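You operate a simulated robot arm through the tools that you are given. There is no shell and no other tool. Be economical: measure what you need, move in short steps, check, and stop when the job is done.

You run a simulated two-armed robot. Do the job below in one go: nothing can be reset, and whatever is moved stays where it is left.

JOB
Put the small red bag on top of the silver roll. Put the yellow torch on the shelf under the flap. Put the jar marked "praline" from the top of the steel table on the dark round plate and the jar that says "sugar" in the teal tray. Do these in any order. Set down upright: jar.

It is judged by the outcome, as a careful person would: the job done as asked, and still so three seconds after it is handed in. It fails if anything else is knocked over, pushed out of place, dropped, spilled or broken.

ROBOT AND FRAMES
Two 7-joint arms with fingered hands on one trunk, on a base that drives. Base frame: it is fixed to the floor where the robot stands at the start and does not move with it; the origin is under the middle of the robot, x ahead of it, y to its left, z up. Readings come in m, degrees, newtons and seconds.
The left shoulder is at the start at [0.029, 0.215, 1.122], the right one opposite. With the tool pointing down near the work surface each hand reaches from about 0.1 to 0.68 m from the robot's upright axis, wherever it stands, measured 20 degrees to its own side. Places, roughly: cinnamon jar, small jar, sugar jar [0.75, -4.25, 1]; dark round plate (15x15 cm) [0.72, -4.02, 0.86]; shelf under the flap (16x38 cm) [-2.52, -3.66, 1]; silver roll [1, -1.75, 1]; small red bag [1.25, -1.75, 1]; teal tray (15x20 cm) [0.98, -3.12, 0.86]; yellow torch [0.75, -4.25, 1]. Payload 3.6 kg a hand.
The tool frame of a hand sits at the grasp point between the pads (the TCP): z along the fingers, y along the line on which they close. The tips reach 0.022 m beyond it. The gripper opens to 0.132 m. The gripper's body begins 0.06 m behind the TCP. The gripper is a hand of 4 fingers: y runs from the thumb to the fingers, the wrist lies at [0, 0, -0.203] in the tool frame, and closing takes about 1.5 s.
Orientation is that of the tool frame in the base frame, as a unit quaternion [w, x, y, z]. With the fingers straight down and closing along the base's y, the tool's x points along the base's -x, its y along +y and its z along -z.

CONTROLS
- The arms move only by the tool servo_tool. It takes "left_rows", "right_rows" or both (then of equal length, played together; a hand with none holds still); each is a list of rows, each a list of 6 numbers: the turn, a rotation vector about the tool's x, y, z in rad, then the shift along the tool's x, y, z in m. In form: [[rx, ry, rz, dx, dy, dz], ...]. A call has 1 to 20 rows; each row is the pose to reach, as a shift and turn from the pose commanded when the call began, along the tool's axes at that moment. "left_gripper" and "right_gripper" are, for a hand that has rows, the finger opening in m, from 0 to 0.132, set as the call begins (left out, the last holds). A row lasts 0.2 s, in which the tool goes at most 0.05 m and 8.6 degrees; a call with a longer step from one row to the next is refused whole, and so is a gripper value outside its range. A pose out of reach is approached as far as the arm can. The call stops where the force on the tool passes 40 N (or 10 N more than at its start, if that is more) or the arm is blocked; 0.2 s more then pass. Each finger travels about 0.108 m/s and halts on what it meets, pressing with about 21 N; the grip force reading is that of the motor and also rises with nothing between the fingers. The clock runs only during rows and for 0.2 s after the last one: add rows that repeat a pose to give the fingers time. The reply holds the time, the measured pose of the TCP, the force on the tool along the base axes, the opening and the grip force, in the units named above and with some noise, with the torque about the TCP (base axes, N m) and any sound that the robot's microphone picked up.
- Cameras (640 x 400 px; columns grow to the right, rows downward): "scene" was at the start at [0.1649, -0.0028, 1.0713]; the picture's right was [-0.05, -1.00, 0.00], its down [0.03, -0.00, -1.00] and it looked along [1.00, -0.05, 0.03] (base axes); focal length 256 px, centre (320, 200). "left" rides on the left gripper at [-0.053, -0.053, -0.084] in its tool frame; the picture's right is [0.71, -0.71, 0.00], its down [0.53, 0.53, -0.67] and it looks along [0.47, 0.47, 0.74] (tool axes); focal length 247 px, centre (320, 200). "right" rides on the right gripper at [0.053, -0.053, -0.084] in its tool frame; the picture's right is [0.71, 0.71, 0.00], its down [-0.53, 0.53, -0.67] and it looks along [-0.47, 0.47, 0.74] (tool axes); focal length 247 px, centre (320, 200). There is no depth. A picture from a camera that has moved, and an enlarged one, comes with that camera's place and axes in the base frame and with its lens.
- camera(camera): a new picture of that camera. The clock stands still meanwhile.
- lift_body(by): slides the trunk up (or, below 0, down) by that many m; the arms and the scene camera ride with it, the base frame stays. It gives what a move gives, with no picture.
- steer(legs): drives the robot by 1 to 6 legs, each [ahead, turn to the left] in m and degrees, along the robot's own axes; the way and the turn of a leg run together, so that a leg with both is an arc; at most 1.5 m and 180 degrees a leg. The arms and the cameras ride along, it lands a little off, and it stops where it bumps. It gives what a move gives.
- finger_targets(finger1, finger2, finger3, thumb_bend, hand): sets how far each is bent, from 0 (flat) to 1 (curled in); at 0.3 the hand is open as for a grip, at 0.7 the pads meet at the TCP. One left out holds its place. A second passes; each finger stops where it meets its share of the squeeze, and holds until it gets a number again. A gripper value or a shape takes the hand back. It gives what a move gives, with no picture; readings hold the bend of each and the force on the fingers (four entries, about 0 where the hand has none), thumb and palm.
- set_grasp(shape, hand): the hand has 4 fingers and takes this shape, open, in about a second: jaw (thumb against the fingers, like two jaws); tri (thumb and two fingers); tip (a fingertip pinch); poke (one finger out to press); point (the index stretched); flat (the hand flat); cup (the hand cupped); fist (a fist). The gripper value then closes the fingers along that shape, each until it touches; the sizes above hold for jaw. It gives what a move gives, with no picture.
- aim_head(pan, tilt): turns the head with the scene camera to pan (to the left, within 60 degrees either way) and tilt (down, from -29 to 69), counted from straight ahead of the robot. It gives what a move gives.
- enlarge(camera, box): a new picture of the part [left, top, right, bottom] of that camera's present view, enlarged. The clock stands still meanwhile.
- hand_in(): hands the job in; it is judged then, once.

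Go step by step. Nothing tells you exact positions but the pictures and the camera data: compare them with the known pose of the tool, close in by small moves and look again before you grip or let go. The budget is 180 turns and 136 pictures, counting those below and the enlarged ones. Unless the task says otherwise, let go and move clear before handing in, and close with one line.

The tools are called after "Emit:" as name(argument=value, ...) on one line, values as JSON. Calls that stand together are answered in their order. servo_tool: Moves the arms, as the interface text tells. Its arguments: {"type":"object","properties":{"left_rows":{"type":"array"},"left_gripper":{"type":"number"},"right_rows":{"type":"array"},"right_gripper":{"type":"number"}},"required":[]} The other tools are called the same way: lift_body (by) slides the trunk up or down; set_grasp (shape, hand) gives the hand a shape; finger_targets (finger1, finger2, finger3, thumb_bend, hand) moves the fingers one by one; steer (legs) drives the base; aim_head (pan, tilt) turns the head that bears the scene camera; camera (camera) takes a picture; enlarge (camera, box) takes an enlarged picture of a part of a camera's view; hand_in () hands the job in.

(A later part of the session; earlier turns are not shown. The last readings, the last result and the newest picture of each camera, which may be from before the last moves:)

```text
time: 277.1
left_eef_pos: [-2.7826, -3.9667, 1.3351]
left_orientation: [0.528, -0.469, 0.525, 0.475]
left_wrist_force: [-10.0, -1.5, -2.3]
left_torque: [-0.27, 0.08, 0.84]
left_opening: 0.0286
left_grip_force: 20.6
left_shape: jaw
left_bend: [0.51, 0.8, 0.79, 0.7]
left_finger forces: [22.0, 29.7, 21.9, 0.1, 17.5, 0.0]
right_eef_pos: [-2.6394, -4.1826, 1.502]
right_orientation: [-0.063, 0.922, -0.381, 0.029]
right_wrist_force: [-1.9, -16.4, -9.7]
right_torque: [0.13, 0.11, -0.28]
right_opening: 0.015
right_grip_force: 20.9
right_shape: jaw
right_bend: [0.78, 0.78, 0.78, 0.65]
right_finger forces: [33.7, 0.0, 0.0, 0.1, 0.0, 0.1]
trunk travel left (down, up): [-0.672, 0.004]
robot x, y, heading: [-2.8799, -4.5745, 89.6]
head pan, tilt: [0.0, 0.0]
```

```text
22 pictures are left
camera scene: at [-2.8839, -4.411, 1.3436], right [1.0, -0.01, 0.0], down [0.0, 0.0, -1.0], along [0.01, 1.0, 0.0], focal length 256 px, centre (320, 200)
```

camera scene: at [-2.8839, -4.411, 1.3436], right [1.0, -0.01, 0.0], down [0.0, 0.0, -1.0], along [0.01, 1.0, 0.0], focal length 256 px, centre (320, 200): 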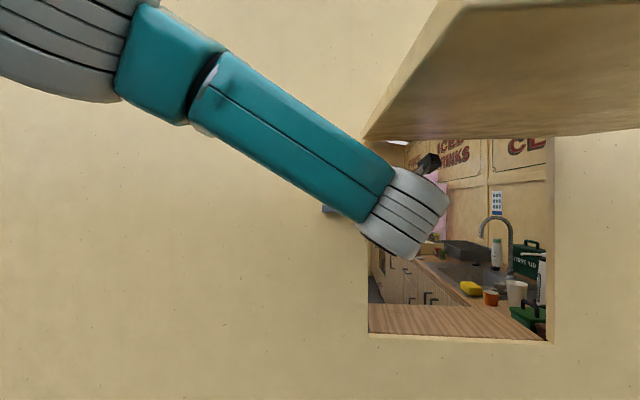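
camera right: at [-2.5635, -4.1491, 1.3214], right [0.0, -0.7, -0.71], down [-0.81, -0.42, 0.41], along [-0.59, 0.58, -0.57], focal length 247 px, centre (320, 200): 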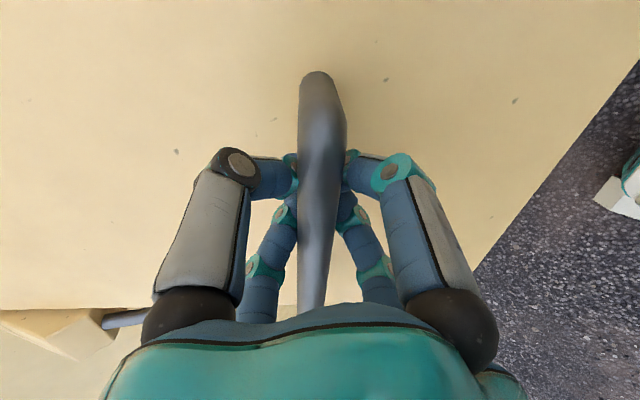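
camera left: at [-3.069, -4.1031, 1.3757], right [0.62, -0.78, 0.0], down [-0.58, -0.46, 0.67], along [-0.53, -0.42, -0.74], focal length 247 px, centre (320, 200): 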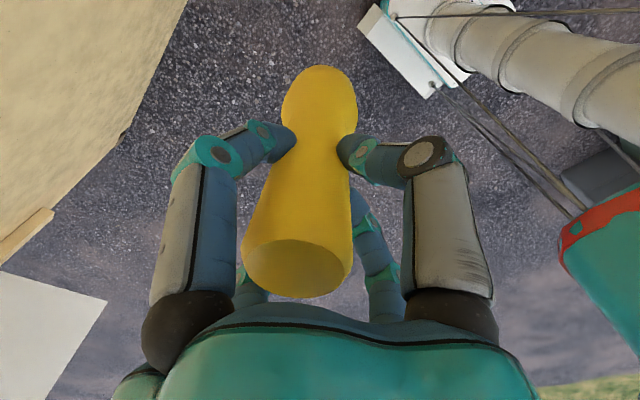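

Resistance was only ~10 N, so the catch seems to have moved. I withdraw the left hand and look.

Emit:
servo_tool(left_rows=[[0, 0, 0, 0, 0.03, -0.01], [0, 0, 0, 0, 0.06, -0.04], [0, 0, 0, 0, 0.1, -0.07], [0, 0, 0, 0, 0.14, -0.1], [0, 0, 0, 0, 0.18, -0.12], [0, 0, 0, 0, 0.22, -0.14], [0, 0, 0, 0, 0.26, -0.15], [0, 0, 0, 0, 0.26, -0.15]])

Emit:
camera(camera="scene")

```text
time: 278.9
left_eef_pos: [-3.0184, -4.0968, 1.3387]
left_orientation: [0.528, -0.469, 0.526, 0.474]
left_wrist_force: [0.2, 0.3, -1.8]
left_torque: [-0.16, 0.04, 0.0]
left_opening: 0.0286
left_grip_force: 21.0
left_shape: jaw
left_bend: [0.51, 0.78, 0.79, 0.7]
left_finger forces: [22.6, 19.6, 18.9, 0.0, 19.9, 0.0]
left hand out of reach, approached as far as the arm can: row 6, 7, 8
right_eef_pos: [-2.6363, -4.1815, 1.5013]
right_orientation: [-0.063, 0.923, -0.379, 0.029]
right_wrist_force: [-4.7, -16.7, -9.3]
right_torque: [0.12, 0.15, -0.35]
right_opening: 0.0147
right_grip_force: 21.5
right_shape: jaw
right_bend: [0.78, 0.78, 0.78, 0.65]
right_finger forces: [34.9, 0.0, 0.1, 0.1, 0.1, 0.0]
trunk travel left (down, up): [-0.672, 0.004]
robot x, y, heading: [-2.8812, -4.5746, 89.5]
head pan, tilt: [0.0, 0.0]
```

```text
21 pictures are left
camera scene: at [-2.883, -4.4108, 1.3436], right [1.0, -0.01, 0.0], down [0.0, 0.0, -1.0], along [0.01, 1.0, 0.0], focal length 256 px, centre (320, 200)
```

scene: 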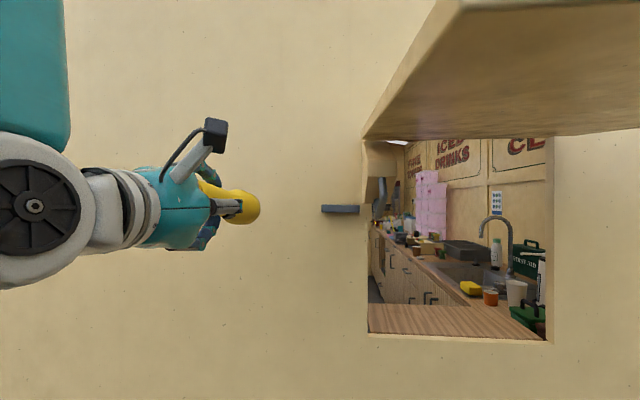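

The catch block slid under the flap. I lower the flap onto it.

Emit:
servo_tool(right_rows=[[0.0747, -0.0731, 0.0157, 0, 0.004, 0.0449], [0.1614, -0.158, 0.0338, -0.0054, 0.0031, 0.0894], [0.2, -0.195, 0.042, -0.009, 0.0015, 0.109], [0.236, -0.231, 0.0495, -0.0123, 0, 0.1277], [0.236, -0.231, 0.0495, -0.0123, 0, 0.1277]])

Emit:
camera(camera="scene")

```text
time: 280.1
left_eef_pos: [-3.0177, -4.0914, 1.3378]
left_orientation: [0.526, -0.472, 0.526, 0.473]
left_wrist_force: [0.6, 1.0, -2.3]
left_torque: [-0.12, -0.03, 0.01]
left_opening: 0.0288
left_grip_force: 21.1
left_shape: jaw
left_bend: [0.51, 0.78, 0.79, 0.7]
left_finger forces: [22.7, 19.6, 18.9, 0.0, 19.9, 0.0]
right_eef_pos: [-2.6328, -4.1562, 1.3727]
right_orientation: [-0.215, 0.895, -0.388, -0.035]
right_wrist_force: [-4.4, 6.2, -5.8]
right_torque: [0.01, 0.06, 0.05]
right_opening: 0.0147
right_grip_force: 21.4
right_shape: jaw
right_bend: [0.78, 0.78, 0.78, 0.65]
right_finger forces: [0.7, 0.1, 0.3, 0.0, 0.4, 0.0]
trunk travel left (down, up): [-0.672, 0.004]
robot x, y, heading: [-2.8803, -4.5767, 89.5]
head pan, tilt: [0.0, 0.0]
```

```text
20 pictures are left
camera scene: at [-2.8825, -4.4056, 1.3429], right [1.0, -0.01, 0.0], down [0.0, 0.0, -1.0], along [0.01, 1.0, 0.0], focal length 256 px, centre (320, 200)
```

scene: 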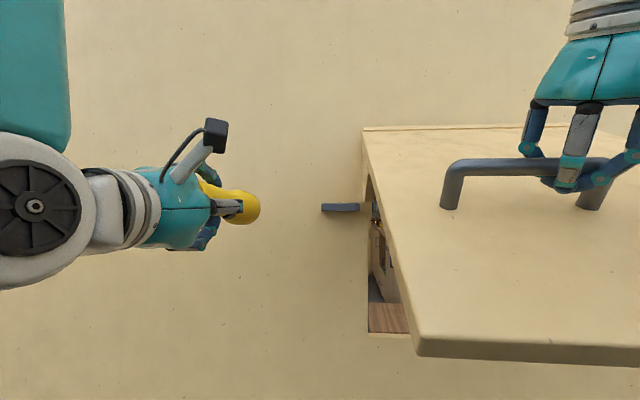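

I lower a little further to let it rest.

Emit:
servo_tool(right_rows=[[0.0425, -0.0433, 0.0064, -0.0024, 0.0014, 0.025], [0.085, -0.0866, 0.0127, -0.0047, 0.0028, 0.0497], [0.085, -0.0866, 0.0127, -0.0047, 0.0028, 0.0497]])

Emit:
camera(camera="scene")

```text
time: 280.7
left_eef_pos: [-3.0173, -4.0948, 1.34]
left_orientation: [0.526, -0.47, 0.526, 0.475]
left_wrist_force: [-0.2, 0.2, -1.9]
left_torque: [-0.11, 0.0, 0.0]
left_opening: 0.0283
left_grip_force: 20.7
left_shape: jaw
left_bend: [0.51, 0.78, 0.79, 0.7]
left_finger forces: [22.6, 19.7, 18.9, 0.1, 19.9, 0.0]
right_eef_pos: [-2.6331, -4.1409, 1.3419]
right_orientation: [-0.27, 0.881, -0.383, -0.058]
right_wrist_force: [1.2, -16.7, 15.1]
right_torque: [-0.05, -0.04, -0.03]
right_opening: 0.0164
right_grip_force: 20.8
right_shape: jaw
right_bend: [0.78, 0.78, 0.78, 0.64]
right_finger forces: [0.1, 0.0, 0.0, 0.1, 0.0, 0.1]
trunk travel left (down, up): [-0.672, 0.004]
robot x, y, heading: [-2.8804, -4.5751, 89.4]
head pan, tilt: [0.0, 0.0]
stopped in row 3 (right hand): the force on the tool passed its limit at 48 N (the readings are from after the stop); the commanded pose is now the measured one
```

```text
19 pictures are left
camera scene: at [-2.8821, -4.4097, 1.3435], right [1.0, -0.01, 0.0], down [0.0, 0.0, -1.0], along [0.01, 1.0, 0.0], focal length 256 px, centre (320, 200)
```

scene: 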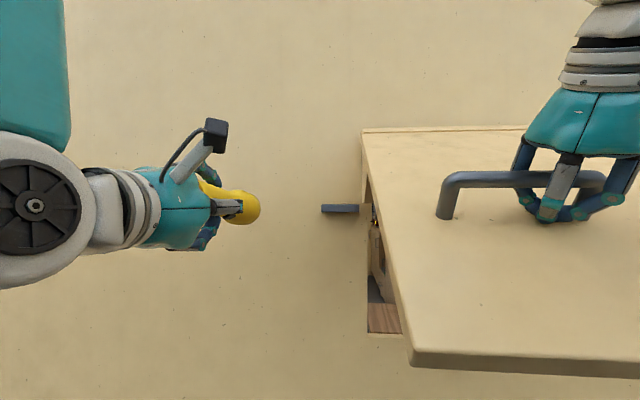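

The flap now rests on the catch (it resists further lowering). I open the right hand and withdraw it.

Emit:
servo_tool(right_rows=[[0, 0, 0, 0, 0, -0.003], [0, 0, 0, 0, 0, -0.003], [0, 0, 0, 0, 0, -0.003], [0, 0, 0, 0, 0, -0.003], [0, 0, 0, 0, 0, -0.003], [0, 0, 0, 0, 0, -0.003], [0, 0, 0, 0, 0, -0.003], [0, 0, 0, 0, 0, -0.03], [0, 0, 0, 0, 0, -0.07], [0, 0, 0, 0, 0, -0.11], [0, 0, 0, 0, 0, -0.14], [0, 0, 0, 0, 0, -0.14]], right_gripper=0.132)

Emit:
camera(camera="scene")

```text
time: 281.2
left_eef_pos: [-3.0155, -4.0936, 1.3396]
left_orientation: [0.525, -0.47, 0.528, 0.474]
left_wrist_force: [0.6, 0.2, -1.9]
left_torque: [-0.11, 0.01, 0.02]
left_opening: 0.0285
left_grip_force: 20.6
left_shape: jaw
left_bend: [0.51, 0.78, 0.79, 0.7]
left_finger forces: [22.6, 19.7, 19.0, 0.0, 19.9, 0.0]
right_eef_pos: [-2.6335, -4.1406, 1.3503]
right_orientation: [-0.277, 0.879, -0.383, -0.062]
right_wrist_force: [8.4, -9.7, 15.7]
right_torque: [-1.08, 0.57, 0.81]
right_opening: 0.132
right_grip_force: 0.0
right_shape: jaw
right_bend: [0.3, 0.26, 0.3, 0.3]
right_finger forces: [0.0, 19.0, 0.0, 0.1, 0.0, 0.0]
trunk travel left (down, up): [-0.672, 0.004]
robot x, y, heading: [-2.8823, -4.5752, 89.7]
head pan, tilt: [0.0, 0.0]
stopped in row 2 (right hand): the force on the tool passed its limit at 47 N (the readings are from after the stop); the commanded pose is now the measured one
```

```text
18 pictures are left
camera scene: at [-2.8811, -4.408, 1.3431], right [1.0, -0.01, 0.0], down [0.0, 0.0, -1.0], along [0.01, 1.0, 0.0], focal length 256 px, centre (320, 200)
```

scene: 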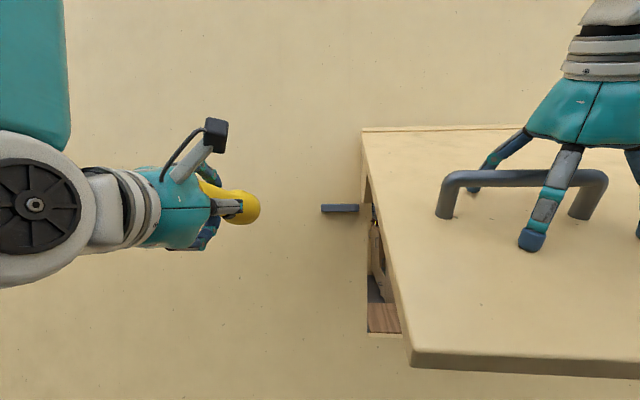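

Fingers are open. I retract along the hand's axis.

Emit:
servo_tool(right_rows=[[0, 0, 0, 0, 0, -0.02], [0, 0, 0, 0, 0, -0.05], [0, 0, 0, 0, 0, -0.09], [0, 0, 0, 0, 0, -0.13], [0, 0, 0, 0, 0, -0.15], [0, 0, 0, 0, 0, -0.15]])

Emit:
camera(camera="scene")

```text
time: 282.6
left_eef_pos: [-3.0164, -4.0926, 1.3377]
left_orientation: [0.526, -0.47, 0.527, 0.474]
left_wrist_force: [0.8, 0.3, -1.5]
left_torque: [-0.11, 0.0, 0.01]
left_opening: 0.0286
left_grip_force: 21.0
left_shape: jaw
left_bend: [0.51, 0.78, 0.79, 0.7]
left_finger forces: [22.8, 19.6, 18.9, 0.0, 19.8, 0.1]
right_eef_pos: [-2.6504, -4.219, 1.4743]
right_orientation: [-0.275, 0.879, -0.384, -0.062]
right_wrist_force: [0.1, 0.6, 0.1]
right_torque: [0.01, 0.03, -0.04]
right_opening: 0.132
right_grip_force: 0.0
right_shape: jaw
right_bend: [0.3, 0.3, 0.3, 0.3]
right_finger forces: [0.0, 0.0, 0.0, 0.0, 0.0, 0.0]
trunk travel left (down, up): [-0.672, 0.004]
robot x, y, heading: [-2.8791, -4.5759, 89.6]
head pan, tilt: [0.0, 0.0]
```

```text
17 pictures are left
camera scene: at [-2.8818, -4.4072, 1.3431], right [1.0, -0.01, 0.0], down [0.0, 0.0, -1.0], along [0.01, 1.0, 0.0], focal length 256 px, centre (320, 200)
```

scene: 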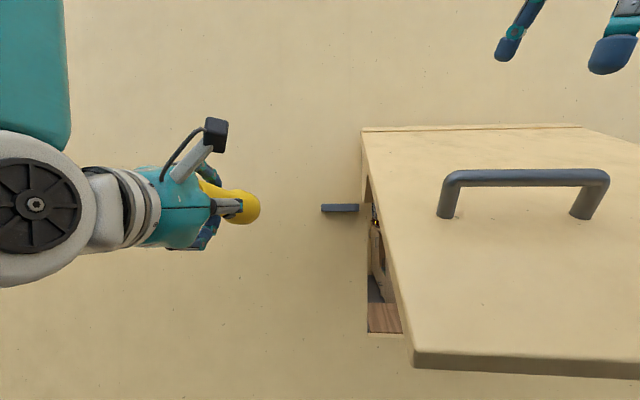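

The flap stays open on its catch. I back off, return the left hand to pointing down with the torch upright, tuck the right hand, and lower the trunk so I can enter under the flap.

Emit:
steer(legs=[[-0.3, 0]])

Emit:
servo_tool(left_rows=[[0, 0.12, 0, 0.005, 0.0, -0.03], [0, 0.24, 0, 0.01, 0.0, -0.06], [0, 0.36, 0, 0.015, 0.0, -0.09], [0, 0.48, 0, 0.02, 0.005, -0.11], [0, 0.6, 0, 0.03, 0.01, -0.13], [0, 0.72, 0, 0.04, 0.015, -0.15], [0, 0.84, 0, 0.05, 0.02, -0.16], [0, 0.96, 0, 0.06, 0.025, -0.17], [0, 1.08, 0, 0.065, 0.03, -0.18], [0, 1.2, 0, 0.07, 0.03, -0.19], [0, 1.32, 0, 0.08, 0.035, -0.2], [0, 1.45, 0, 0.09, 0.04, -0.2], [0, 1.57, 0, 0.09, 0.04, -0.2], [0, 1.57, 0, 0.09, 0.04, -0.2]], right_rows=[[0, 0, 0, 0.018, 0.02, 0.015], [0, 0, 0, 0.036, 0.04, 0.03], [0, 0, 0, 0.055, 0.06, 0.045], [0, 0, 0, 0.073, 0.081, 0.06], [0, 0, 0, 0.092, 0.1, 0.075], [0, 0, 0, 0.11, 0.121, 0.09], [0, 0, 0, 0.13, 0.142, 0.105], [0, 0, 0, 0.147, 0.162, 0.121], [0, 0, 0, 0.147, 0.162, 0.121], [0, 0, 0, 0.147, 0.162, 0.121], [0, 0, 0, 0.147, 0.162, 0.121], [0, 0, 0, 0.147, 0.162, 0.121], [0, 0, 0, 0.147, 0.162, 0.121], [0, 0, 0, 0.147, 0.162, 0.121]])

Emit:
lift_body(by=-0.29)

Emit:
aim_head(pan=-25, tilt=0)

Emit:
camera(camera="scene")

```text
time: 284.6
left_eef_pos: [-3.0211, -4.3917, 1.3387]
left_orientation: [0.526, -0.47, 0.527, 0.475]
left_wrist_force: [0.3, 0.0, -1.7]
left_torque: [-0.09, -0.02, 0.04]
left_opening: 0.0288
left_grip_force: 21.9
left_shape: jaw
left_bend: [0.51, 0.78, 0.79, 0.7]
left_finger forces: [22.7, 19.7, 18.9, 0.0, 19.8, 0.1]
right_eef_pos: [-2.6546, -4.5151, 1.474]
right_orientation: [-0.274, 0.88, -0.382, -0.063]
right_wrist_force: [-0.8, -0.7, 0.2]
right_torque: [-0.03, 0.01, 0.0]
right_opening: 0.1319
right_grip_force: 0.1
right_shape: jaw
right_bend: [0.3, 0.3, 0.3, 0.3]
right_finger forces: [0.0, 0.1, 0.0, 0.0, 0.0, 0.0]
trunk travel left (down, up): [-0.672, 0.004]
robot x, y, heading: [-2.8838, -4.8743, 89.9]
head pan, tilt: [0.0, 0.0]
```

```text
time: 287.6
left_eef_pos: [-3.0231, -4.6289, 1.2266]
left_orientation: [-0.002, -0.67, 0.742, 0.002]
left_wrist_force: [-0.4, 0.3, -2.0]
left_torque: [0.01, 0.0, -0.02]
left_opening: 0.0281
left_grip_force: 21.3
left_shape: jaw
left_bend: [0.51, 0.78, 0.79, 0.7]
left_finger forces: [23.3, 18.9, 17.1, 0.0, 21.0, 0.0]
left hand out of reach, approached as far as the arm can: row 2, 3, 4, 5, 6, 7, 8, 9, 10, 11, 12, 13, 14
right_eef_pos: [-2.7184, -4.5266, 1.2751]
right_orientation: [-0.274, 0.88, -0.382, -0.063]
right_wrist_force: [-0.2, -0.8, 0.2]
right_torque: [0.03, 0.02, -0.02]
right_opening: 0.1321
right_grip_force: 0.0
right_shape: jaw
right_bend: [0.3, 0.3, 0.3, 0.3]
right_finger forces: [0.0, 0.2, 0.2, 0.1, 0.0, 0.0]
right hand out of reach, approached as far as the arm can: row 3, 4, 5, 6, 7, 8, 9, 10, 11, 12, 13, 14
trunk travel left (down, up): [-0.672, 0.004]
robot x, y, heading: [-2.8841, -4.8734, 90.0]
head pan, tilt: [0.0, 0.0]
```

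```text
time: 290.6
left_eef_pos: [-3.0206, -4.6313, 0.9404]
left_orientation: [-0.001, -0.67, 0.742, 0.003]
left_wrist_force: [-0.1, -0.1, -1.3]
left_torque: [-0.03, -0.02, 0.03]
left_opening: 0.0284
left_grip_force: 20.9
left_shape: jaw
left_bend: [0.51, 0.78, 0.79, 0.7]
left_finger forces: [23.5, 18.9, 17.0, 0.1, 21.0, 0.0]
right_eef_pos: [-2.7238, -4.5206, 0.9766]
right_orientation: [-0.267, 0.883, -0.382, -0.059]
right_wrist_force: [-0.1, -0.4, -0.2]
right_torque: [-0.01, -0.02, 0.01]
right_opening: 0.1319
right_grip_force: 0.0
right_shape: jaw
right_bend: [0.3, 0.3, 0.3, 0.3]
right_finger forces: [0.0, 0.1, 0.0, 0.0, 0.0, 0.0]
trunk travel left (down, up): [-0.382, 0.294]
robot x, y, heading: [-2.8833, -4.875, 90.0]
head pan, tilt: [0.0, 0.0]
```

```text
time: 291.4
left_eef_pos: [-3.0207, -4.633, 0.9388]
left_orientation: [-0.001, -0.67, 0.742, 0.003]
left_wrist_force: [-0.6, -0.3, -1.8]
left_torque: [-0.01, 0.0, -0.02]
left_opening: 0.0284
left_grip_force: 21.3
left_shape: jaw
left_bend: [0.51, 0.78, 0.79, 0.7]
left_finger forces: [23.5, 18.9, 16.9, 0.0, 20.8, 0.0]
right_eef_pos: [-2.7253, -4.5209, 0.9756]
right_orientation: [-0.267, 0.882, -0.382, -0.059]
right_wrist_force: [-1.3, -0.7, -0.5]
right_torque: [0.01, 0.01, 0.01]
right_opening: 0.1319
right_grip_force: 0.0
right_shape: jaw
right_bend: [0.3, 0.3, 0.3, 0.3]
right_finger forces: [0.0, 0.1, 0.0, 0.0, 0.0, 0.0]
trunk travel left (down, up): [-0.382, 0.294]
robot x, y, heading: [-2.8854, -4.8737, 90.0]
head pan, tilt: [-25.0, 0.0]
```

```text
16 pictures are left
camera scene: at [-2.846, -4.7127, 1.0498], right [0.91, -0.42, 0.0], down [0.0, 0.0, -1.0], along [0.42, 0.91, 0.0], focal length 256 px, centre (320, 200)
```

scene: 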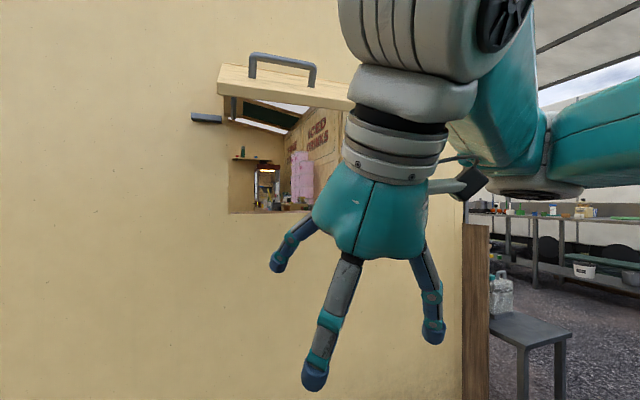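

The sill is at z≈1.008. I move the right hand outward and drive diagonally to line up in front of the opening.

Emit:
servo_tool(right_rows=[[0, 0, 0, 0.03, -0.03, 0.004], [0, 0, 0, 0.06, -0.06, 0.008], [0, 0, 0, 0.08, -0.08, 0.011], [0, 0, 0, 0.08, -0.08, 0.011]])

Emit:
steer(legs=[[0, -45], [0.58, 0], [0, 45]])

Emit:
aim_head(pan=0, tilt=0)

Emit:
camera(camera="scene")

```text
time: 292.4
left_eef_pos: [-3.0219, -4.6326, 0.9402]
left_orientation: [0.0, -0.67, 0.742, 0.003]
left_wrist_force: [0.6, 0.5, -2.1]
left_torque: [-0.01, 0.04, 0.02]
left_opening: 0.0283
left_grip_force: 20.9
left_shape: jaw
left_bend: [0.51, 0.78, 0.79, 0.7]
left_finger forces: [23.5, 18.9, 17.0, 0.0, 20.9, 0.0]
right_eef_pos: [-2.6145, -4.4845, 0.9792]
right_orientation: [-0.266, 0.883, -0.381, -0.059]
right_wrist_force: [-0.8, -0.5, 0.2]
right_torque: [-0.04, -0.01, 0.02]
right_opening: 0.1319
right_grip_force: 0.1
right_shape: jaw
right_bend: [0.3, 0.3, 0.3, 0.3]
right_finger forces: [0.0, 0.0, 0.0, 0.1, 0.0, 0.1]
right hand out of reach, approached as far as the arm can: row 1, 2, 3, 4
trunk travel left (down, up): [-0.382, 0.294]
robot x, y, heading: [-2.8783, -4.8731, 89.9]
head pan, tilt: [-25.0, 0.0]
```

```text
time: 295.3
left_eef_pos: [-2.8027, -4.6072, 0.9397]
left_orientation: [0.001, -0.324, 0.946, 0.003]
left_wrist_force: [0.2, -0.1, -1.9]
left_torque: [-0.02, -0.01, 0.02]
left_opening: 0.0282
left_grip_force: 20.4
left_shape: jaw
left_bend: [0.51, 0.78, 0.79, 0.7]
left_finger forces: [23.7, 19.1, 16.8, 0.1, 21.5, 0.0]
right_eef_pos: [-2.4156, -4.7974, 0.9787]
right_orientation: [0.266, -0.664, 0.697, -0.048]
right_wrist_force: [0.3, -0.2, 0.0]
right_torque: [0.01, 0.0, 0.0]
right_opening: 0.1319
right_grip_force: 0.1
right_shape: jaw
right_bend: [0.3, 0.3, 0.3, 0.3]
right_finger forces: [0.1, 0.1, 0.1, 0.0, 0.1, 0.1]
trunk travel left (down, up): [-0.382, 0.294]
robot x, y, heading: [-2.9035, -4.8534, 43.8]
head pan, tilt: [-25.0, 0.0]
stopped in leg 2: the robot was blocked; the commanded pose is now the measured one
```

```text
time: 296.2
left_eef_pos: [-2.8022, -4.605, 0.9389]
left_orientation: [0.002, -0.324, 0.946, 0.003]
left_wrist_force: [0.2, 0.7, -1.7]
left_torque: [0.01, 0.0, 0.0]
left_opening: 0.028
left_grip_force: 21.6
left_shape: jaw
left_bend: [0.51, 0.78, 0.79, 0.7]
left_finger forces: [23.7, 19.1, 16.6, 0.1, 21.2, 0.0]
right_eef_pos: [-2.4147, -4.796, 0.9782]
right_orientation: [0.265, -0.664, 0.697, -0.049]
right_wrist_force: [0.0, 0.7, -0.6]
right_torque: [-0.01, -0.01, 0.0]
right_opening: 0.1319
right_grip_force: 0.0
right_shape: jaw
right_bend: [0.3, 0.3, 0.3, 0.3]
right_finger forces: [0.1, 0.0, 0.1, 0.0, 0.1, 0.0]
trunk travel left (down, up): [-0.382, 0.294]
robot x, y, heading: [-2.9047, -4.8473, 43.5]
head pan, tilt: [0.0, 0.0]
```

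```text
15 pictures are left
camera scene: at [-2.7825, -4.7322, 1.0498], right [0.69, -0.72, 0.0], down [0.0, 0.0, -1.0], along [0.72, 0.69, 0.0], focal length 256 px, centre (320, 200)
```

scene: 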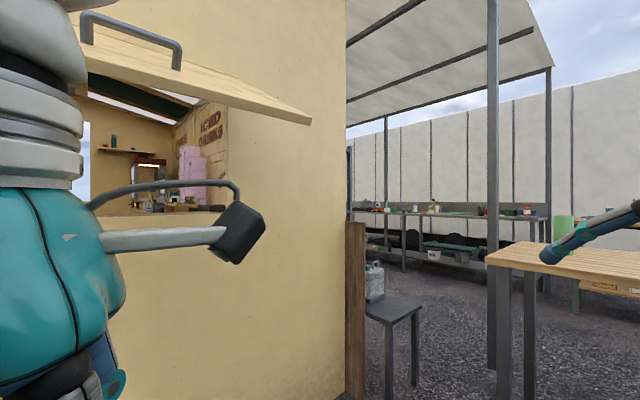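

Nothing seems in the way; I retry the drive forward.

Emit:
steer(legs=[[0.55, 0]])

Emit:
steer(legs=[[0, 46]])

Emit:
camera(camera="scene")

```text
time: 298.9
left_eef_pos: [-2.4601, -4.2889, 0.9419]
left_orientation: [-0.006, -0.306, 0.952, 0.013]
left_wrist_force: [-1.0, 0.6, -2.6]
left_torque: [-0.03, 0.02, 0.01]
left_opening: 0.028
left_grip_force: 20.9
left_shape: jaw
left_bend: [0.51, 0.78, 0.79, 0.7]
left_finger forces: [23.7, 18.8, 17.2, 0.0, 21.2, 0.1]
right_eef_pos: [-2.0631, -4.4798, 0.9811]
right_orientation: [0.272, -0.656, 0.703, -0.05]
right_wrist_force: [0.5, 0.6, -0.1]
right_torque: [0.0, 0.01, 0.0]
right_opening: 0.1321
right_grip_force: 0.2
right_shape: jaw
right_bend: [0.3, 0.3, 0.3, 0.3]
right_finger forces: [0.1, 0.0, 0.0, 0.1, 0.0, 0.0]
trunk travel left (down, up): [-0.382, 0.294]
robot x, y, heading: [-2.5464, -4.5141, 43.0]
head pan, tilt: [0.0, 0.0]
stopped in leg 1: the robot was blocked; the commanded pose is now the measured one
```

```text
time: 299.8
left_eef_pos: [-2.4514, -4.2852, 0.9375]
left_orientation: [-0.023, -0.293, 0.956, 0.015]
left_wrist_force: [1.1, -0.4, -2.5]
left_torque: [0.0, 0.0, 0.02]
left_opening: 0.0282
left_grip_force: 21.2
left_shape: jaw
left_bend: [0.5, 0.78, 0.79, 0.7]
left_finger forces: [23.9, 18.8, 17.6, 0.1, 21.0, 0.1]
right_eef_pos: [-2.0442, -4.4568, 0.9705]
right_orientation: [0.258, -0.666, 0.698, -0.048]
right_wrist_force: [0.4, 0.0, -0.2]
right_torque: [-0.01, -0.02, 0.0]
right_opening: 0.132
right_grip_force: 0.0
right_shape: jaw
right_bend: [0.3, 0.3, 0.3, 0.3]
right_finger forces: [0.0, 0.0, 0.0, 0.0, 0.1, 0.1]
trunk travel left (down, up): [-0.382, 0.294]
robot x, y, heading: [-2.547, -4.5148, 43.7]
head pan, tilt: [0.0, 0.0]
stopped in leg 1: the robot was blocked; the commanded pose is now the measured one
```

```text
14 pictures are left
camera scene: at [-2.4633, -4.4408, 1.0594], right [0.69, -0.72, -0.01], down [0.03, 0.04, -1.0], along [0.72, 0.69, 0.05], focal length 256 px, centre (320, 200)
```

scene: 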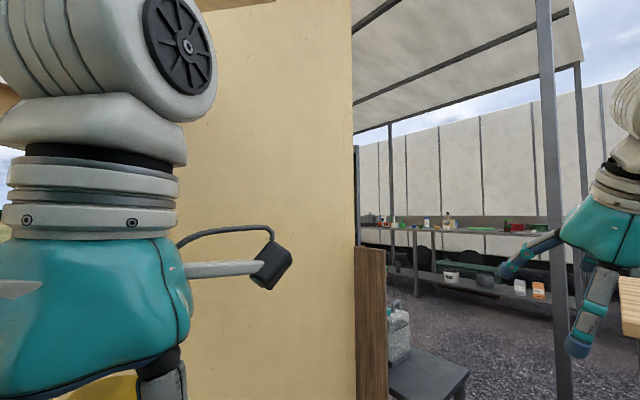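

The left wrist joint likely touched the flap's lower edge. I back off a little, lower the trunk, and finish the turn.

Emit:
steer(legs=[[-0.12, 0]])

Emit:
lift_body(by=-0.13)

Emit:
steer(legs=[[0, 46]])

Emit:
aim_head(pan=0, tilt=-20)

Emit:
camera(camera="scene")

```text
time: 301.0
left_eef_pos: [-2.5183, -4.3396, 0.9277]
left_orientation: [-0.03, -0.301, 0.953, 0.001]
left_wrist_force: [-0.2, -0.5, -1.4]
left_torque: [-0.01, 0.01, -0.02]
left_opening: 0.0282
left_grip_force: 21.1
left_shape: jaw
left_bend: [0.5, 0.78, 0.79, 0.7]
left_finger forces: [24.0, 18.9, 17.5, 0.0, 21.0, 0.0]
right_eef_pos: [-2.1169, -4.5176, 0.9603]
right_orientation: [0.244, -0.669, 0.701, -0.052]
right_wrist_force: [-0.7, -0.1, -0.5]
right_torque: [0.02, -0.02, -0.03]
right_opening: 0.132
right_grip_force: 0.0
right_shape: jaw
right_bend: [0.3, 0.3, 0.3, 0.3]
right_finger forces: [0.0, 0.0, 0.0, 0.1, 0.1, 0.0]
trunk travel left (down, up): [-0.382, 0.294]
robot x, y, heading: [-2.6357, -4.5984, 43.5]
head pan, tilt: [0.0, 0.0]
```

```text
time: 302.6
left_eef_pos: [-2.5182, -4.3383, 0.7966]
left_orientation: [-0.031, -0.301, 0.953, 0.001]
left_wrist_force: [-0.1, 0.2, -3.7]
left_torque: [0.01, -0.05, 0.05]
left_opening: 0.0281
left_grip_force: 20.5
left_shape: jaw
left_bend: [0.5, 0.78, 0.79, 0.7]
left_finger forces: [24.1, 18.9, 17.4, 0.1, 20.8, 0.1]
right_eef_pos: [-2.1168, -4.5161, 0.8297]
right_orientation: [0.244, -0.668, 0.701, -0.051]
right_wrist_force: [-0.5, 0.3, 0.0]
right_torque: [0.02, -0.02, -0.02]
right_opening: 0.1318
right_grip_force: 0.0
right_shape: jaw
right_bend: [0.3, 0.3, 0.3, 0.3]
right_finger forces: [0.1, 0.1, 0.1, 0.1, 0.0, 0.0]
trunk travel left (down, up): [-0.252, 0.424]
robot x, y, heading: [-2.6334, -4.5985, 43.5]
head pan, tilt: [0.0, 0.0]
```

```text
time: 304.8
left_eef_pos: [-2.6987, -4.3181, 0.7981]
left_orientation: [-0.029, -0.599, 0.8, -0.011]
left_wrist_force: [0.4, 0.0, -0.9]
left_torque: [0.02, 0.03, 0.02]
left_opening: 0.0284
left_grip_force: 21.1
left_shape: jaw
left_bend: [0.5, 0.78, 0.79, 0.7]
left_finger forces: [24.3, 19.2, 17.3, 0.0, 20.9, 0.1]
right_eef_pos: [-2.2749, -4.2069, 0.829]
right_orientation: [-0.247, 0.862, -0.442, -0.03]
right_wrist_force: [-0.9, 0.4, -0.7]
right_torque: [0.01, 0.01, 0.03]
right_opening: 0.1318
right_grip_force: 0.0
right_shape: jaw
right_bend: [0.3, 0.3, 0.3, 0.3]
right_finger forces: [0.0, 0.0, 0.0, 0.0, 0.0, 0.0]
trunk travel left (down, up): [-0.252, 0.424]
robot x, y, heading: [-2.6058, -4.5989, 82.5]
head pan, tilt: [0.0, 0.0]
stopped in leg 1: the robot was blocked; the commanded pose is now the measured one
```

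```text
time: 305.6
left_eef_pos: [-2.7005, -4.3166, 0.797]
left_orientation: [-0.028, -0.599, 0.8, -0.01]
left_wrist_force: [-0.3, 0.6, -2.6]
left_torque: [-0.02, -0.02, 0.01]
left_opening: 0.0285
left_grip_force: 20.7
left_shape: jaw
left_bend: [0.5, 0.78, 0.79, 0.7]
left_finger forces: [24.1, 19.2, 17.2, 0.0, 20.9, 0.0]
right_eef_pos: [-2.2755, -4.2067, 0.8298]
right_orientation: [-0.247, 0.862, -0.442, -0.031]
right_wrist_force: [-0.5, 0.2, 0.3]
right_torque: [0.03, 0.04, 0.0]
right_opening: 0.1319
right_grip_force: 0.0
right_shape: jaw
right_bend: [0.3, 0.3, 0.3, 0.3]
right_finger forces: [0.0, 0.0, 0.1, 0.1, 0.0, 0.1]
trunk travel left (down, up): [-0.252, 0.424]
robot x, y, heading: [-2.6028, -4.599, 82.2]
head pan, tilt: [0.0, -20.0]
```

```text
13 pictures are left
camera scene: at [-2.5857, -4.442, 0.9437], right [0.99, -0.13, 0.0], down [0.05, 0.34, -0.94], along [0.13, 0.93, 0.34], focal length 256 px, centre (320, 200)
```

scene: 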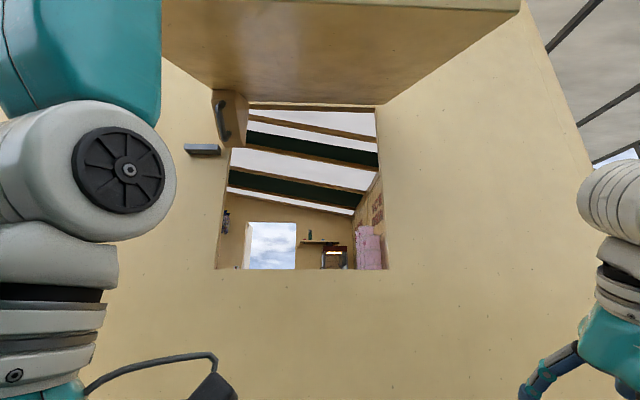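

The opening (x≈-2.74…-2.32, sill z≈1.0) is clearly visible with the flap propped. I turn slightly right and stretch the left arm forward, low under the flap.

Emit:
steer(legs=[[0, -14]])

Emit:
servo_tool(left_rows=[[0.009, -0.028, 0, -0.04, 0.01, 0], [0.018, -0.057, 0, -0.08, 0.02, 0], [0.018, -0.057, 0, -0.12, 0.04, 0], [0.018, -0.057, 0, -0.16, 0.055, 0], [0.018, -0.057, 0, -0.2, 0.065, 0], [0.018, -0.057, 0, -0.21, 0.065, 0]])

Emit:
aim_head(pan=15, tilt=-5)

Emit:
camera(camera="scene")

```text
time: 306.8
left_eef_pos: [-2.6294, -4.3059, 0.7979]
left_orientation: [-0.029, -0.497, 0.867, -0.007]
left_wrist_force: [0.4, -0.1, -2.2]
left_torque: [0.05, -0.01, 0.0]
left_opening: 0.0284
left_grip_force: 21.1
left_shape: jaw
left_bend: [0.5, 0.78, 0.79, 0.7]
left_finger forces: [24.2, 19.4, 16.9, 0.0, 20.9, 0.0]
right_eef_pos: [-2.1911, -4.3002, 0.829]
right_orientation: [-0.248, 0.802, -0.544, -0.001]
right_wrist_force: [-0.1, -0.2, -0.4]
right_torque: [-0.03, -0.01, 0.02]
right_opening: 0.132
right_grip_force: 0.1
right_shape: jaw
right_bend: [0.3, 0.3, 0.3, 0.3]
right_finger forces: [0.1, 0.0, 0.0, 0.1, 0.1, 0.1]
trunk travel left (down, up): [-0.252, 0.424]
robot x, y, heading: [-2.6165, -4.6003, 68.4]
head pan, tilt: [0.0, -20.0]
```

```text
time: 308.2
left_eef_pos: [-2.544, -4.246, 0.7728]
left_orientation: [0.0, -0.497, 0.868, -0.001]
left_wrist_force: [0.3, 0.2, -1.7]
left_torque: [0.01, -0.02, -0.02]
left_opening: 0.0283
left_grip_force: 20.7
left_shape: jaw
left_bend: [0.5, 0.78, 0.79, 0.7]
left_finger forces: [24.1, 19.5, 16.6, 0.1, 21.1, 0.0]
left hand out of reach, approached as far as the arm can: row 1, 2, 3, 4, 5, 6
right_eef_pos: [-2.1905, -4.3009, 0.8303]
right_orientation: [-0.249, 0.801, -0.544, -0.001]
right_wrist_force: [0.0, 0.0, 0.1]
right_torque: [0.05, 0.0, -0.01]
right_opening: 0.1319
right_grip_force: 0.0
right_shape: jaw
right_bend: [0.3, 0.3, 0.3, 0.3]
right_finger forces: [0.0, 0.1, 0.0, 0.1, 0.0, 0.0]
trunk travel left (down, up): [-0.252, 0.424]
robot x, y, heading: [-2.6185, -4.5955, 68.1]
head pan, tilt: [0.0, -20.0]
```

```text
time: 309.0
left_eef_pos: [-2.544, -4.2463, 0.7748]
left_orientation: [0.001, -0.498, 0.867, 0.0]
left_wrist_force: [-0.1, -1.3, -2.5]
left_torque: [0.02, 0.0, 0.05]
left_opening: 0.0283
left_grip_force: 21.3
left_shape: jaw
left_bend: [0.5, 0.78, 0.79, 0.7]
left_finger forces: [24.2, 19.6, 16.7, 0.0, 21.1, 0.0]
right_eef_pos: [-2.1906, -4.3005, 0.8302]
right_orientation: [-0.248, 0.802, -0.544, -0.001]
right_wrist_force: [-0.8, -0.2, -0.1]
right_torque: [-0.04, 0.0, -0.01]
right_opening: 0.1318
right_grip_force: 0.1
right_shape: jaw
right_bend: [0.3, 0.3, 0.3, 0.3]
right_finger forces: [0.0, 0.1, 0.0, 0.0, 0.0, 0.0]
trunk travel left (down, up): [-0.252, 0.424]
robot x, y, heading: [-2.6152, -4.5945, 68.3]
head pan, tilt: [15.0, -5.0]
```

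```text
12 pictures are left
camera scene: at [-2.5775, -4.4336, 0.9223], right [0.99, -0.12, 0.0], down [0.01, 0.09, -1.0], along [0.12, 0.99, 0.09], focal length 256 px, centre (320, 200)
```

scene: 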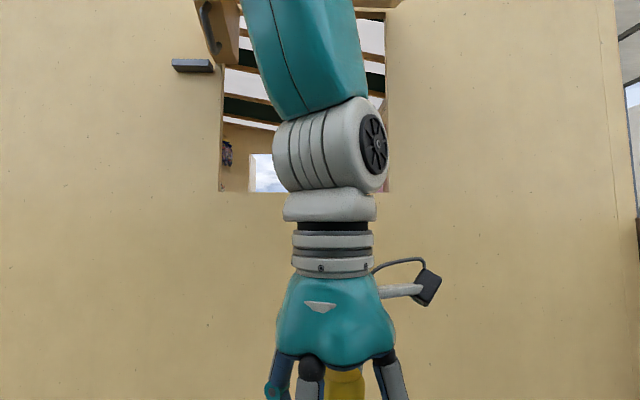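

The left arm has got into an awkward elbow-up configuration. I back out and bring the hand to its neutral pose relative to the shoulder to unfold it.

Emit:
steer(legs=[[-0.4, 0]])

Emit:
servo_tool(left_rows=[[0, 0, 0, 0.03, 0, -0.03], [0, 0, 0, 0.06, 0.005, -0.06], [0, 0, 0, 0.09, 0.01, -0.09], [0, 0, 0, 0.11, 0.02, -0.12], [0, 0, 0, 0.12, 0.02, -0.15], [0, 0, 0, 0.12, 0.02, -0.17], [0, 0, 0, 0.12, 0.02, -0.17], [0, 0, 0, 0.12, 0.02, -0.17], [0, 0, 0, 0.12, 0.02, -0.17]])

Emit:
aim_head(pan=25, tilt=0)

Emit:
camera(camera="scene")

```text
time: 311.5
left_eef_pos: [-2.6949, -4.6233, 0.7741]
left_orientation: [0.0, -0.496, 0.868, 0.0]
left_wrist_force: [-0.2, -1.0, -1.9]
left_torque: [0.03, -0.01, 0.04]
left_opening: 0.0283
left_grip_force: 20.8
left_shape: jaw
left_bend: [0.5, 0.78, 0.79, 0.7]
left_finger forces: [24.3, 19.6, 16.8, 0.0, 21.1, 0.0]
right_eef_pos: [-2.3418, -4.6771, 0.8307]
right_orientation: [-0.249, 0.801, -0.544, 0.0]
right_wrist_force: [0.3, 0.1, 0.4]
right_torque: [-0.01, -0.02, 0.02]
right_opening: 0.1318
right_grip_force: 0.0
right_shape: jaw
right_bend: [0.3, 0.3, 0.3, 0.3]
right_finger forces: [0.0, 0.0, 0.0, 0.1, 0.0, 0.1]
trunk travel left (down, up): [-0.252, 0.424]
robot x, y, heading: [-2.7687, -4.9749, 68.3]
head pan, tilt: [15.0, -5.0]
```

```text
time: 313.5
left_eef_pos: [-2.7432, -4.671, 0.8123]
left_orientation: [0.001, -0.497, 0.868, -0.002]
left_wrist_force: [0.6, 0.5, -2.3]
left_torque: [0.0, -0.01, -0.02]
left_opening: 0.0285
left_grip_force: 20.6
left_shape: jaw
left_bend: [0.5, 0.78, 0.79, 0.7]
left_finger forces: [24.4, 19.5, 16.7, 0.0, 21.0, 0.0]
left hand out of reach, approached as far as the arm can: row 2, 3, 4, 5, 6, 7, 8, 9
right_eef_pos: [-2.3412, -4.6768, 0.8309]
right_orientation: [-0.247, 0.802, -0.544, -0.001]
right_wrist_force: [0.6, 1.3, -0.6]
right_torque: [0.0, -0.02, 0.01]
right_opening: 0.1319
right_grip_force: 0.0
right_shape: jaw
right_bend: [0.3, 0.3, 0.3, 0.3]
right_finger forces: [0.1, 0.1, 0.1, 0.0, 0.0, 0.0]
trunk travel left (down, up): [-0.252, 0.424]
robot x, y, heading: [-2.7655, -4.9725, 68.3]
head pan, tilt: [15.0, -5.0]
```

```text
time: 314.2
left_eef_pos: [-2.7424, -4.6713, 0.8127]
left_orientation: [0.0, -0.497, 0.868, -0.001]
left_wrist_force: [0.6, 0.3, -2.3]
left_torque: [0.01, 0.01, 0.0]
left_opening: 0.0284
left_grip_force: 20.8
left_shape: jaw
left_bend: [0.5, 0.78, 0.79, 0.7]
left_finger forces: [24.2, 19.5, 16.7, 0.1, 21.0, 0.1]
right_eef_pos: [-2.3417, -4.6779, 0.8313]
right_orientation: [-0.248, 0.802, -0.543, 0.0]
right_wrist_force: [-0.2, -1.1, -0.9]
right_torque: [-0.02, 0.03, -0.03]
right_opening: 0.1318
right_grip_force: 0.0
right_shape: jaw
right_bend: [0.3, 0.3, 0.3, 0.3]
right_finger forces: [0.0, 0.1, 0.0, 0.0, 0.0, 0.0]
trunk travel left (down, up): [-0.252, 0.424]
robot x, y, heading: [-2.767, -4.9746, 68.1]
head pan, tilt: [25.0, 0.0]
```

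```text
11 pictures are left
camera scene: at [-2.7433, -4.8077, 0.9145], right [1.0, 0.06, 0.0], down [0.0, 0.0, -1.0], along [-0.06, 1.0, 0.0], focal length 256 px, centre (320, 200)
```

scene: 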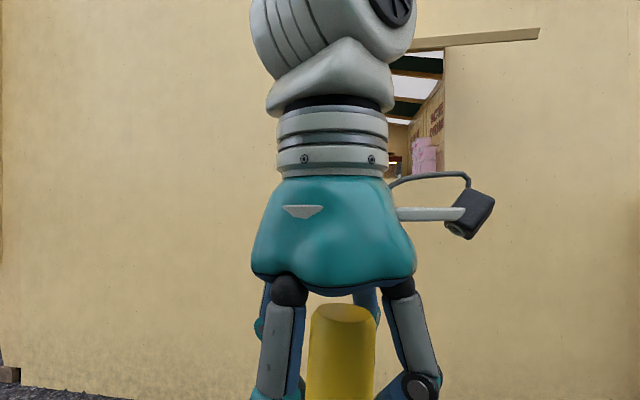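

The arm is still folded. I pitch the hand forward again with the hand further out (a pose known to work), then pitch back down while keeping it extended.

Emit:
servo_tool(left_rows=[[0, -0.13, 0, -0.01, -0.006, 0.004], [0, -0.26, 0, -0.02, -0.012, 0.008], [0, -0.39, 0, -0.03, -0.018, 0.012], [0, -0.52, 0, -0.04, -0.024, 0.016], [0, -0.65, 0, -0.05, -0.03, 0.02], [0, -0.78, 0, -0.06, -0.036, 0.024], [0, -0.91, 0, -0.07, -0.042, 0.03], [0, -1.04, 0, -0.08, -0.048, 0.035], [0, -1.17, 0, -0.09, -0.054, 0.04], [0, -1.3, 0, -0.1, -0.06, 0.045], [0, -1.43, 0, -0.1, -0.066, 0.05], [0, -1.57, 0, -0.1, -0.07, 0.05], [0, -1.57, 0, -0.1, -0.07, 0.05], [0, -1.57, 0, -0.1, -0.07, 0.05], [0, -1.57, 0, -0.1, -0.07, 0.05]])

```text
time: 316.4
left_eef_pos: [-2.6276, -4.566, 0.8721]
left_orientation: [0.578, -0.427, 0.62, 0.314]
left_wrist_force: [-0.5, -0.5, -1.6]
left_torque: [-0.1, 0.05, -0.02]
left_opening: 0.0282
left_grip_force: 21.0
left_shape: jaw
left_bend: [0.5, 0.78, 0.79, 0.7]
left_finger forces: [24.2, 19.4, 18.0, 0.0, 20.6, 0.1]
left hand out of reach, approached as far as the arm can: row 1, 2, 3
right_eef_pos: [-2.3417, -4.6772, 0.83]
right_orientation: [-0.248, 0.802, -0.543, 0.0]
right_wrist_force: [0.1, 0.7, 0.0]
right_torque: [-0.01, 0.02, 0.01]
right_opening: 0.1322
right_grip_force: 0.0
right_shape: jaw
right_bend: [0.3, 0.3, 0.3, 0.3]
right_finger forces: [0.0, 0.0, 0.0, 0.1, 0.0, 0.0]
trunk travel left (down, up): [-0.252, 0.424]
robot x, y, heading: [-2.7645, -4.9743, 68.4]
head pan, tilt: [25.0, 0.0]
stopped in row 10 (left hand): the arm was blocked; the commanded pose is now the measured one
```

Mostly pitched; I move the hand outward-left and forward to open up the arm.

Emit:
servo_tool(left_rows=[[0, 0, 0, -0.014, 0.024, 0.012], [0, 0, 0, -0.028, 0.048, 0.024], [0, 0, 0, -0.043, 0.072, 0.036], [0, 0, 0, -0.058, 0.096, 0.049], [0, 0, 0, -0.072, 0.12, 0.0613], [0, 0, 0, -0.072, 0.12, 0.0613]])

Emit:
aim_head(pan=30, tilt=5)

Emit:
camera(camera="scene")

```text
time: 317.8
left_eef_pos: [-2.7061, -4.4498, 0.9217]
left_orientation: [0.578, -0.425, 0.623, 0.311]
left_wrist_force: [0.4, 0.6, -1.8]
left_torque: [-0.12, 0.05, 0.03]
left_opening: 0.0279
left_grip_force: 21.0
left_shape: jaw
left_bend: [0.5, 0.78, 0.79, 0.7]
left_finger forces: [24.4, 19.3, 17.5, 0.0, 20.4, 0.0]
right_eef_pos: [-2.3408, -4.6763, 0.8313]
right_orientation: [-0.248, 0.802, -0.544, 0.0]
right_wrist_force: [-1.2, 0.3, 0.4]
right_torque: [0.02, 0.02, 0.02]
right_opening: 0.1318
right_grip_force: 0.1
right_shape: jaw
right_bend: [0.3, 0.3, 0.3, 0.3]
right_finger forces: [0.0, 0.0, 0.0, 0.0, 0.1, 0.0]
trunk travel left (down, up): [-0.252, 0.424]
robot x, y, heading: [-2.7629, -4.977, 68.3]
head pan, tilt: [25.0, 0.0]
```

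```text
time: 318.4
left_eef_pos: [-2.7058, -4.4491, 0.9209]
left_orientation: [0.578, -0.425, 0.623, 0.312]
left_wrist_force: [0.4, 0.1, -2.6]
left_torque: [-0.12, 0.06, -0.01]
left_opening: 0.0281
left_grip_force: 21.1
left_shape: jaw
left_bend: [0.5, 0.78, 0.79, 0.7]
left_finger forces: [24.5, 19.3, 17.5, 0.0, 20.4, 0.0]
right_eef_pos: [-2.3405, -4.6773, 0.8303]
right_orientation: [-0.248, 0.802, -0.544, 0.0]
right_wrist_force: [0.7, 0.4, 0.2]
right_torque: [-0.03, 0.01, -0.01]
right_opening: 0.1319
right_grip_force: 0.0
right_shape: jaw
right_bend: [0.3, 0.3, 0.3, 0.3]
right_finger forces: [0.0, 0.0, 0.1, 0.0, 0.0, 0.0]
trunk travel left (down, up): [-0.252, 0.424]
robot x, y, heading: [-2.766, -4.9716, 68.2]
head pan, tilt: [30.0, 5.0]
```

```text
10 pictures are left
camera scene: at [-2.7514, -4.8065, 0.9066], right [0.99, 0.14, 0.0], down [0.01, -0.09, -1.0], along [-0.14, 0.99, -0.09], focal length 256 px, centre (320, 200)
```

scene: 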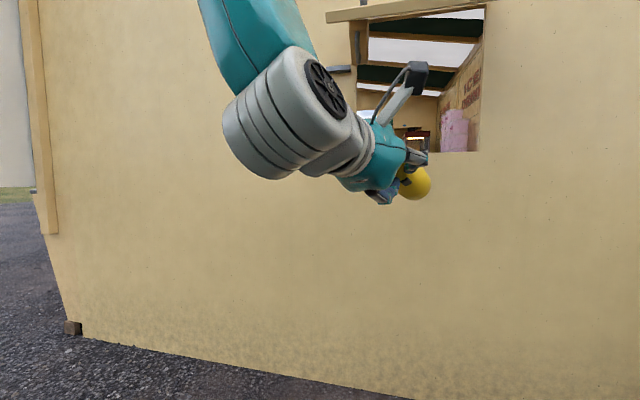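

The elbow is raised. I extend the arm nearly straight first, then pitch the hand down about the wrist.

Emit:
servo_tool(left_rows=[[0, 0, 0, -0.011, 0.013, 0.042], [0, 0, 0, -0.022, 0.026, 0.084], [0, 0, 0, -0.033, 0.039, 0.126], [0, 0, 0, -0.045, 0.052, 0.168], [0, 0, 0, -0.0556, 0.0644, 0.21], [0, 0, 0, -0.0556, 0.0644, 0.21]])

Emit:
servo_tool(left_rows=[[0, 0.12, 0, 0.0243, 0, -0.0015], [0, 0.24, 0, 0.0483, 0, -0.0058], [0, 0.36, 0, 0.0715, 0, -0.013], [0, 0.48, 0, 0.0937, 0, -0.0229], [0, 0.6, 0, 0.1146, 0, -0.0355], [0, 0.72, 0, 0.1339, 0, -0.0504], [0, 0.84, 0, 0.1512, 0, -0.0676], [0, 0.96, 0, 0.1663, 0, -0.0866], [0, 1.08, 0, 0.179, 0, -0.1073], [0, 1.2, 0, 0.1892, 0, -0.1294], [0, 1.32, 0, 0.1967, 0, -0.1526], [0, 1.438, 0, 0.2012, 0, -0.1762], [0, 1.438, 0, 0.2012, 0, -0.1762]])

Emit:
camera(camera="scene")

```text
time: 319.8
left_eef_pos: [-2.6497, -4.2989, 0.9527]
left_orientation: [0.57, -0.433, 0.621, 0.318]
left_wrist_force: [-0.7, -1.0, -2.7]
left_torque: [-0.1, 0.02, -0.01]
left_opening: 0.0283
left_grip_force: 21.2
left_shape: jaw
left_bend: [0.5, 0.78, 0.79, 0.7]
left_finger forces: [24.5, 19.3, 17.5, 0.0, 20.4, 0.1]
left hand out of reach, approached as far as the arm can: row 1, 2, 3, 4, 5, 6
right_eef_pos: [-2.3412, -4.6768, 0.8303]
right_orientation: [-0.248, 0.802, -0.544, -0.001]
right_wrist_force: [1.1, 1.0, -1.0]
right_torque: [-0.01, -0.02, 0.03]
right_opening: 0.1322
right_grip_force: 0.1
right_shape: jaw
right_bend: [0.3, 0.3, 0.3, 0.3]
right_finger forces: [0.1, 0.0, 0.1, 0.1, 0.1, 0.1]
trunk travel left (down, up): [-0.252, 0.424]
robot x, y, heading: [-2.7676, -4.9725, 68.2]
head pan, tilt: [30.0, 5.0]
```

```text
time: 322.6
left_eef_pos: [-2.7244, -4.4853, 0.7794]
left_orientation: [0.024, -0.526, 0.849, -0.046]
left_wrist_force: [0.1, -0.4, -3.0]
left_torque: [0.03, 0.0, 0.03]
left_opening: 0.0282
left_grip_force: 20.9
left_shape: jaw
left_bend: [0.5, 0.78, 0.79, 0.7]
left_finger forces: [24.5, 19.4, 16.6, 0.0, 19.9, 0.0]
right_eef_pos: [-2.3416, -4.6777, 0.8306]
right_orientation: [-0.249, 0.802, -0.544, 0.0]
right_wrist_force: [0.0, -0.1, 0.2]
right_torque: [0.0, -0.04, -0.02]
right_opening: 0.132
right_grip_force: 0.2
right_shape: jaw
right_bend: [0.3, 0.3, 0.3, 0.3]
right_finger forces: [0.0, 0.0, 0.0, 0.0, 0.1, 0.1]
trunk travel left (down, up): [-0.252, 0.424]
robot x, y, heading: [-2.7646, -4.9733, 68.6]
head pan, tilt: [30.0, 5.0]
```

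```text
9 pictures are left
camera scene: at [-2.7514, -4.8065, 0.9065], right [0.99, 0.14, 0.0], down [0.01, -0.09, -1.0], along [-0.14, 0.99, -0.09], focal length 256 px, centre (320, 200)
```

scene: 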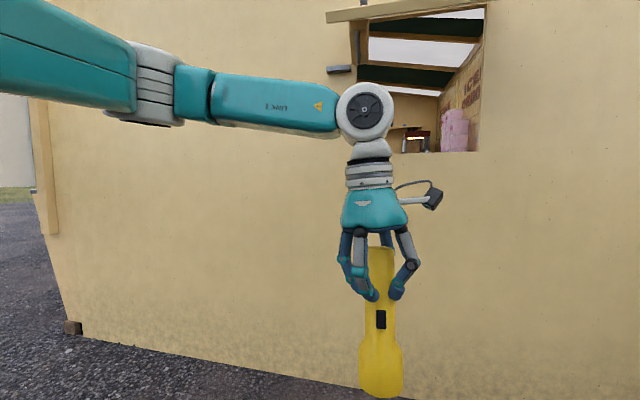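

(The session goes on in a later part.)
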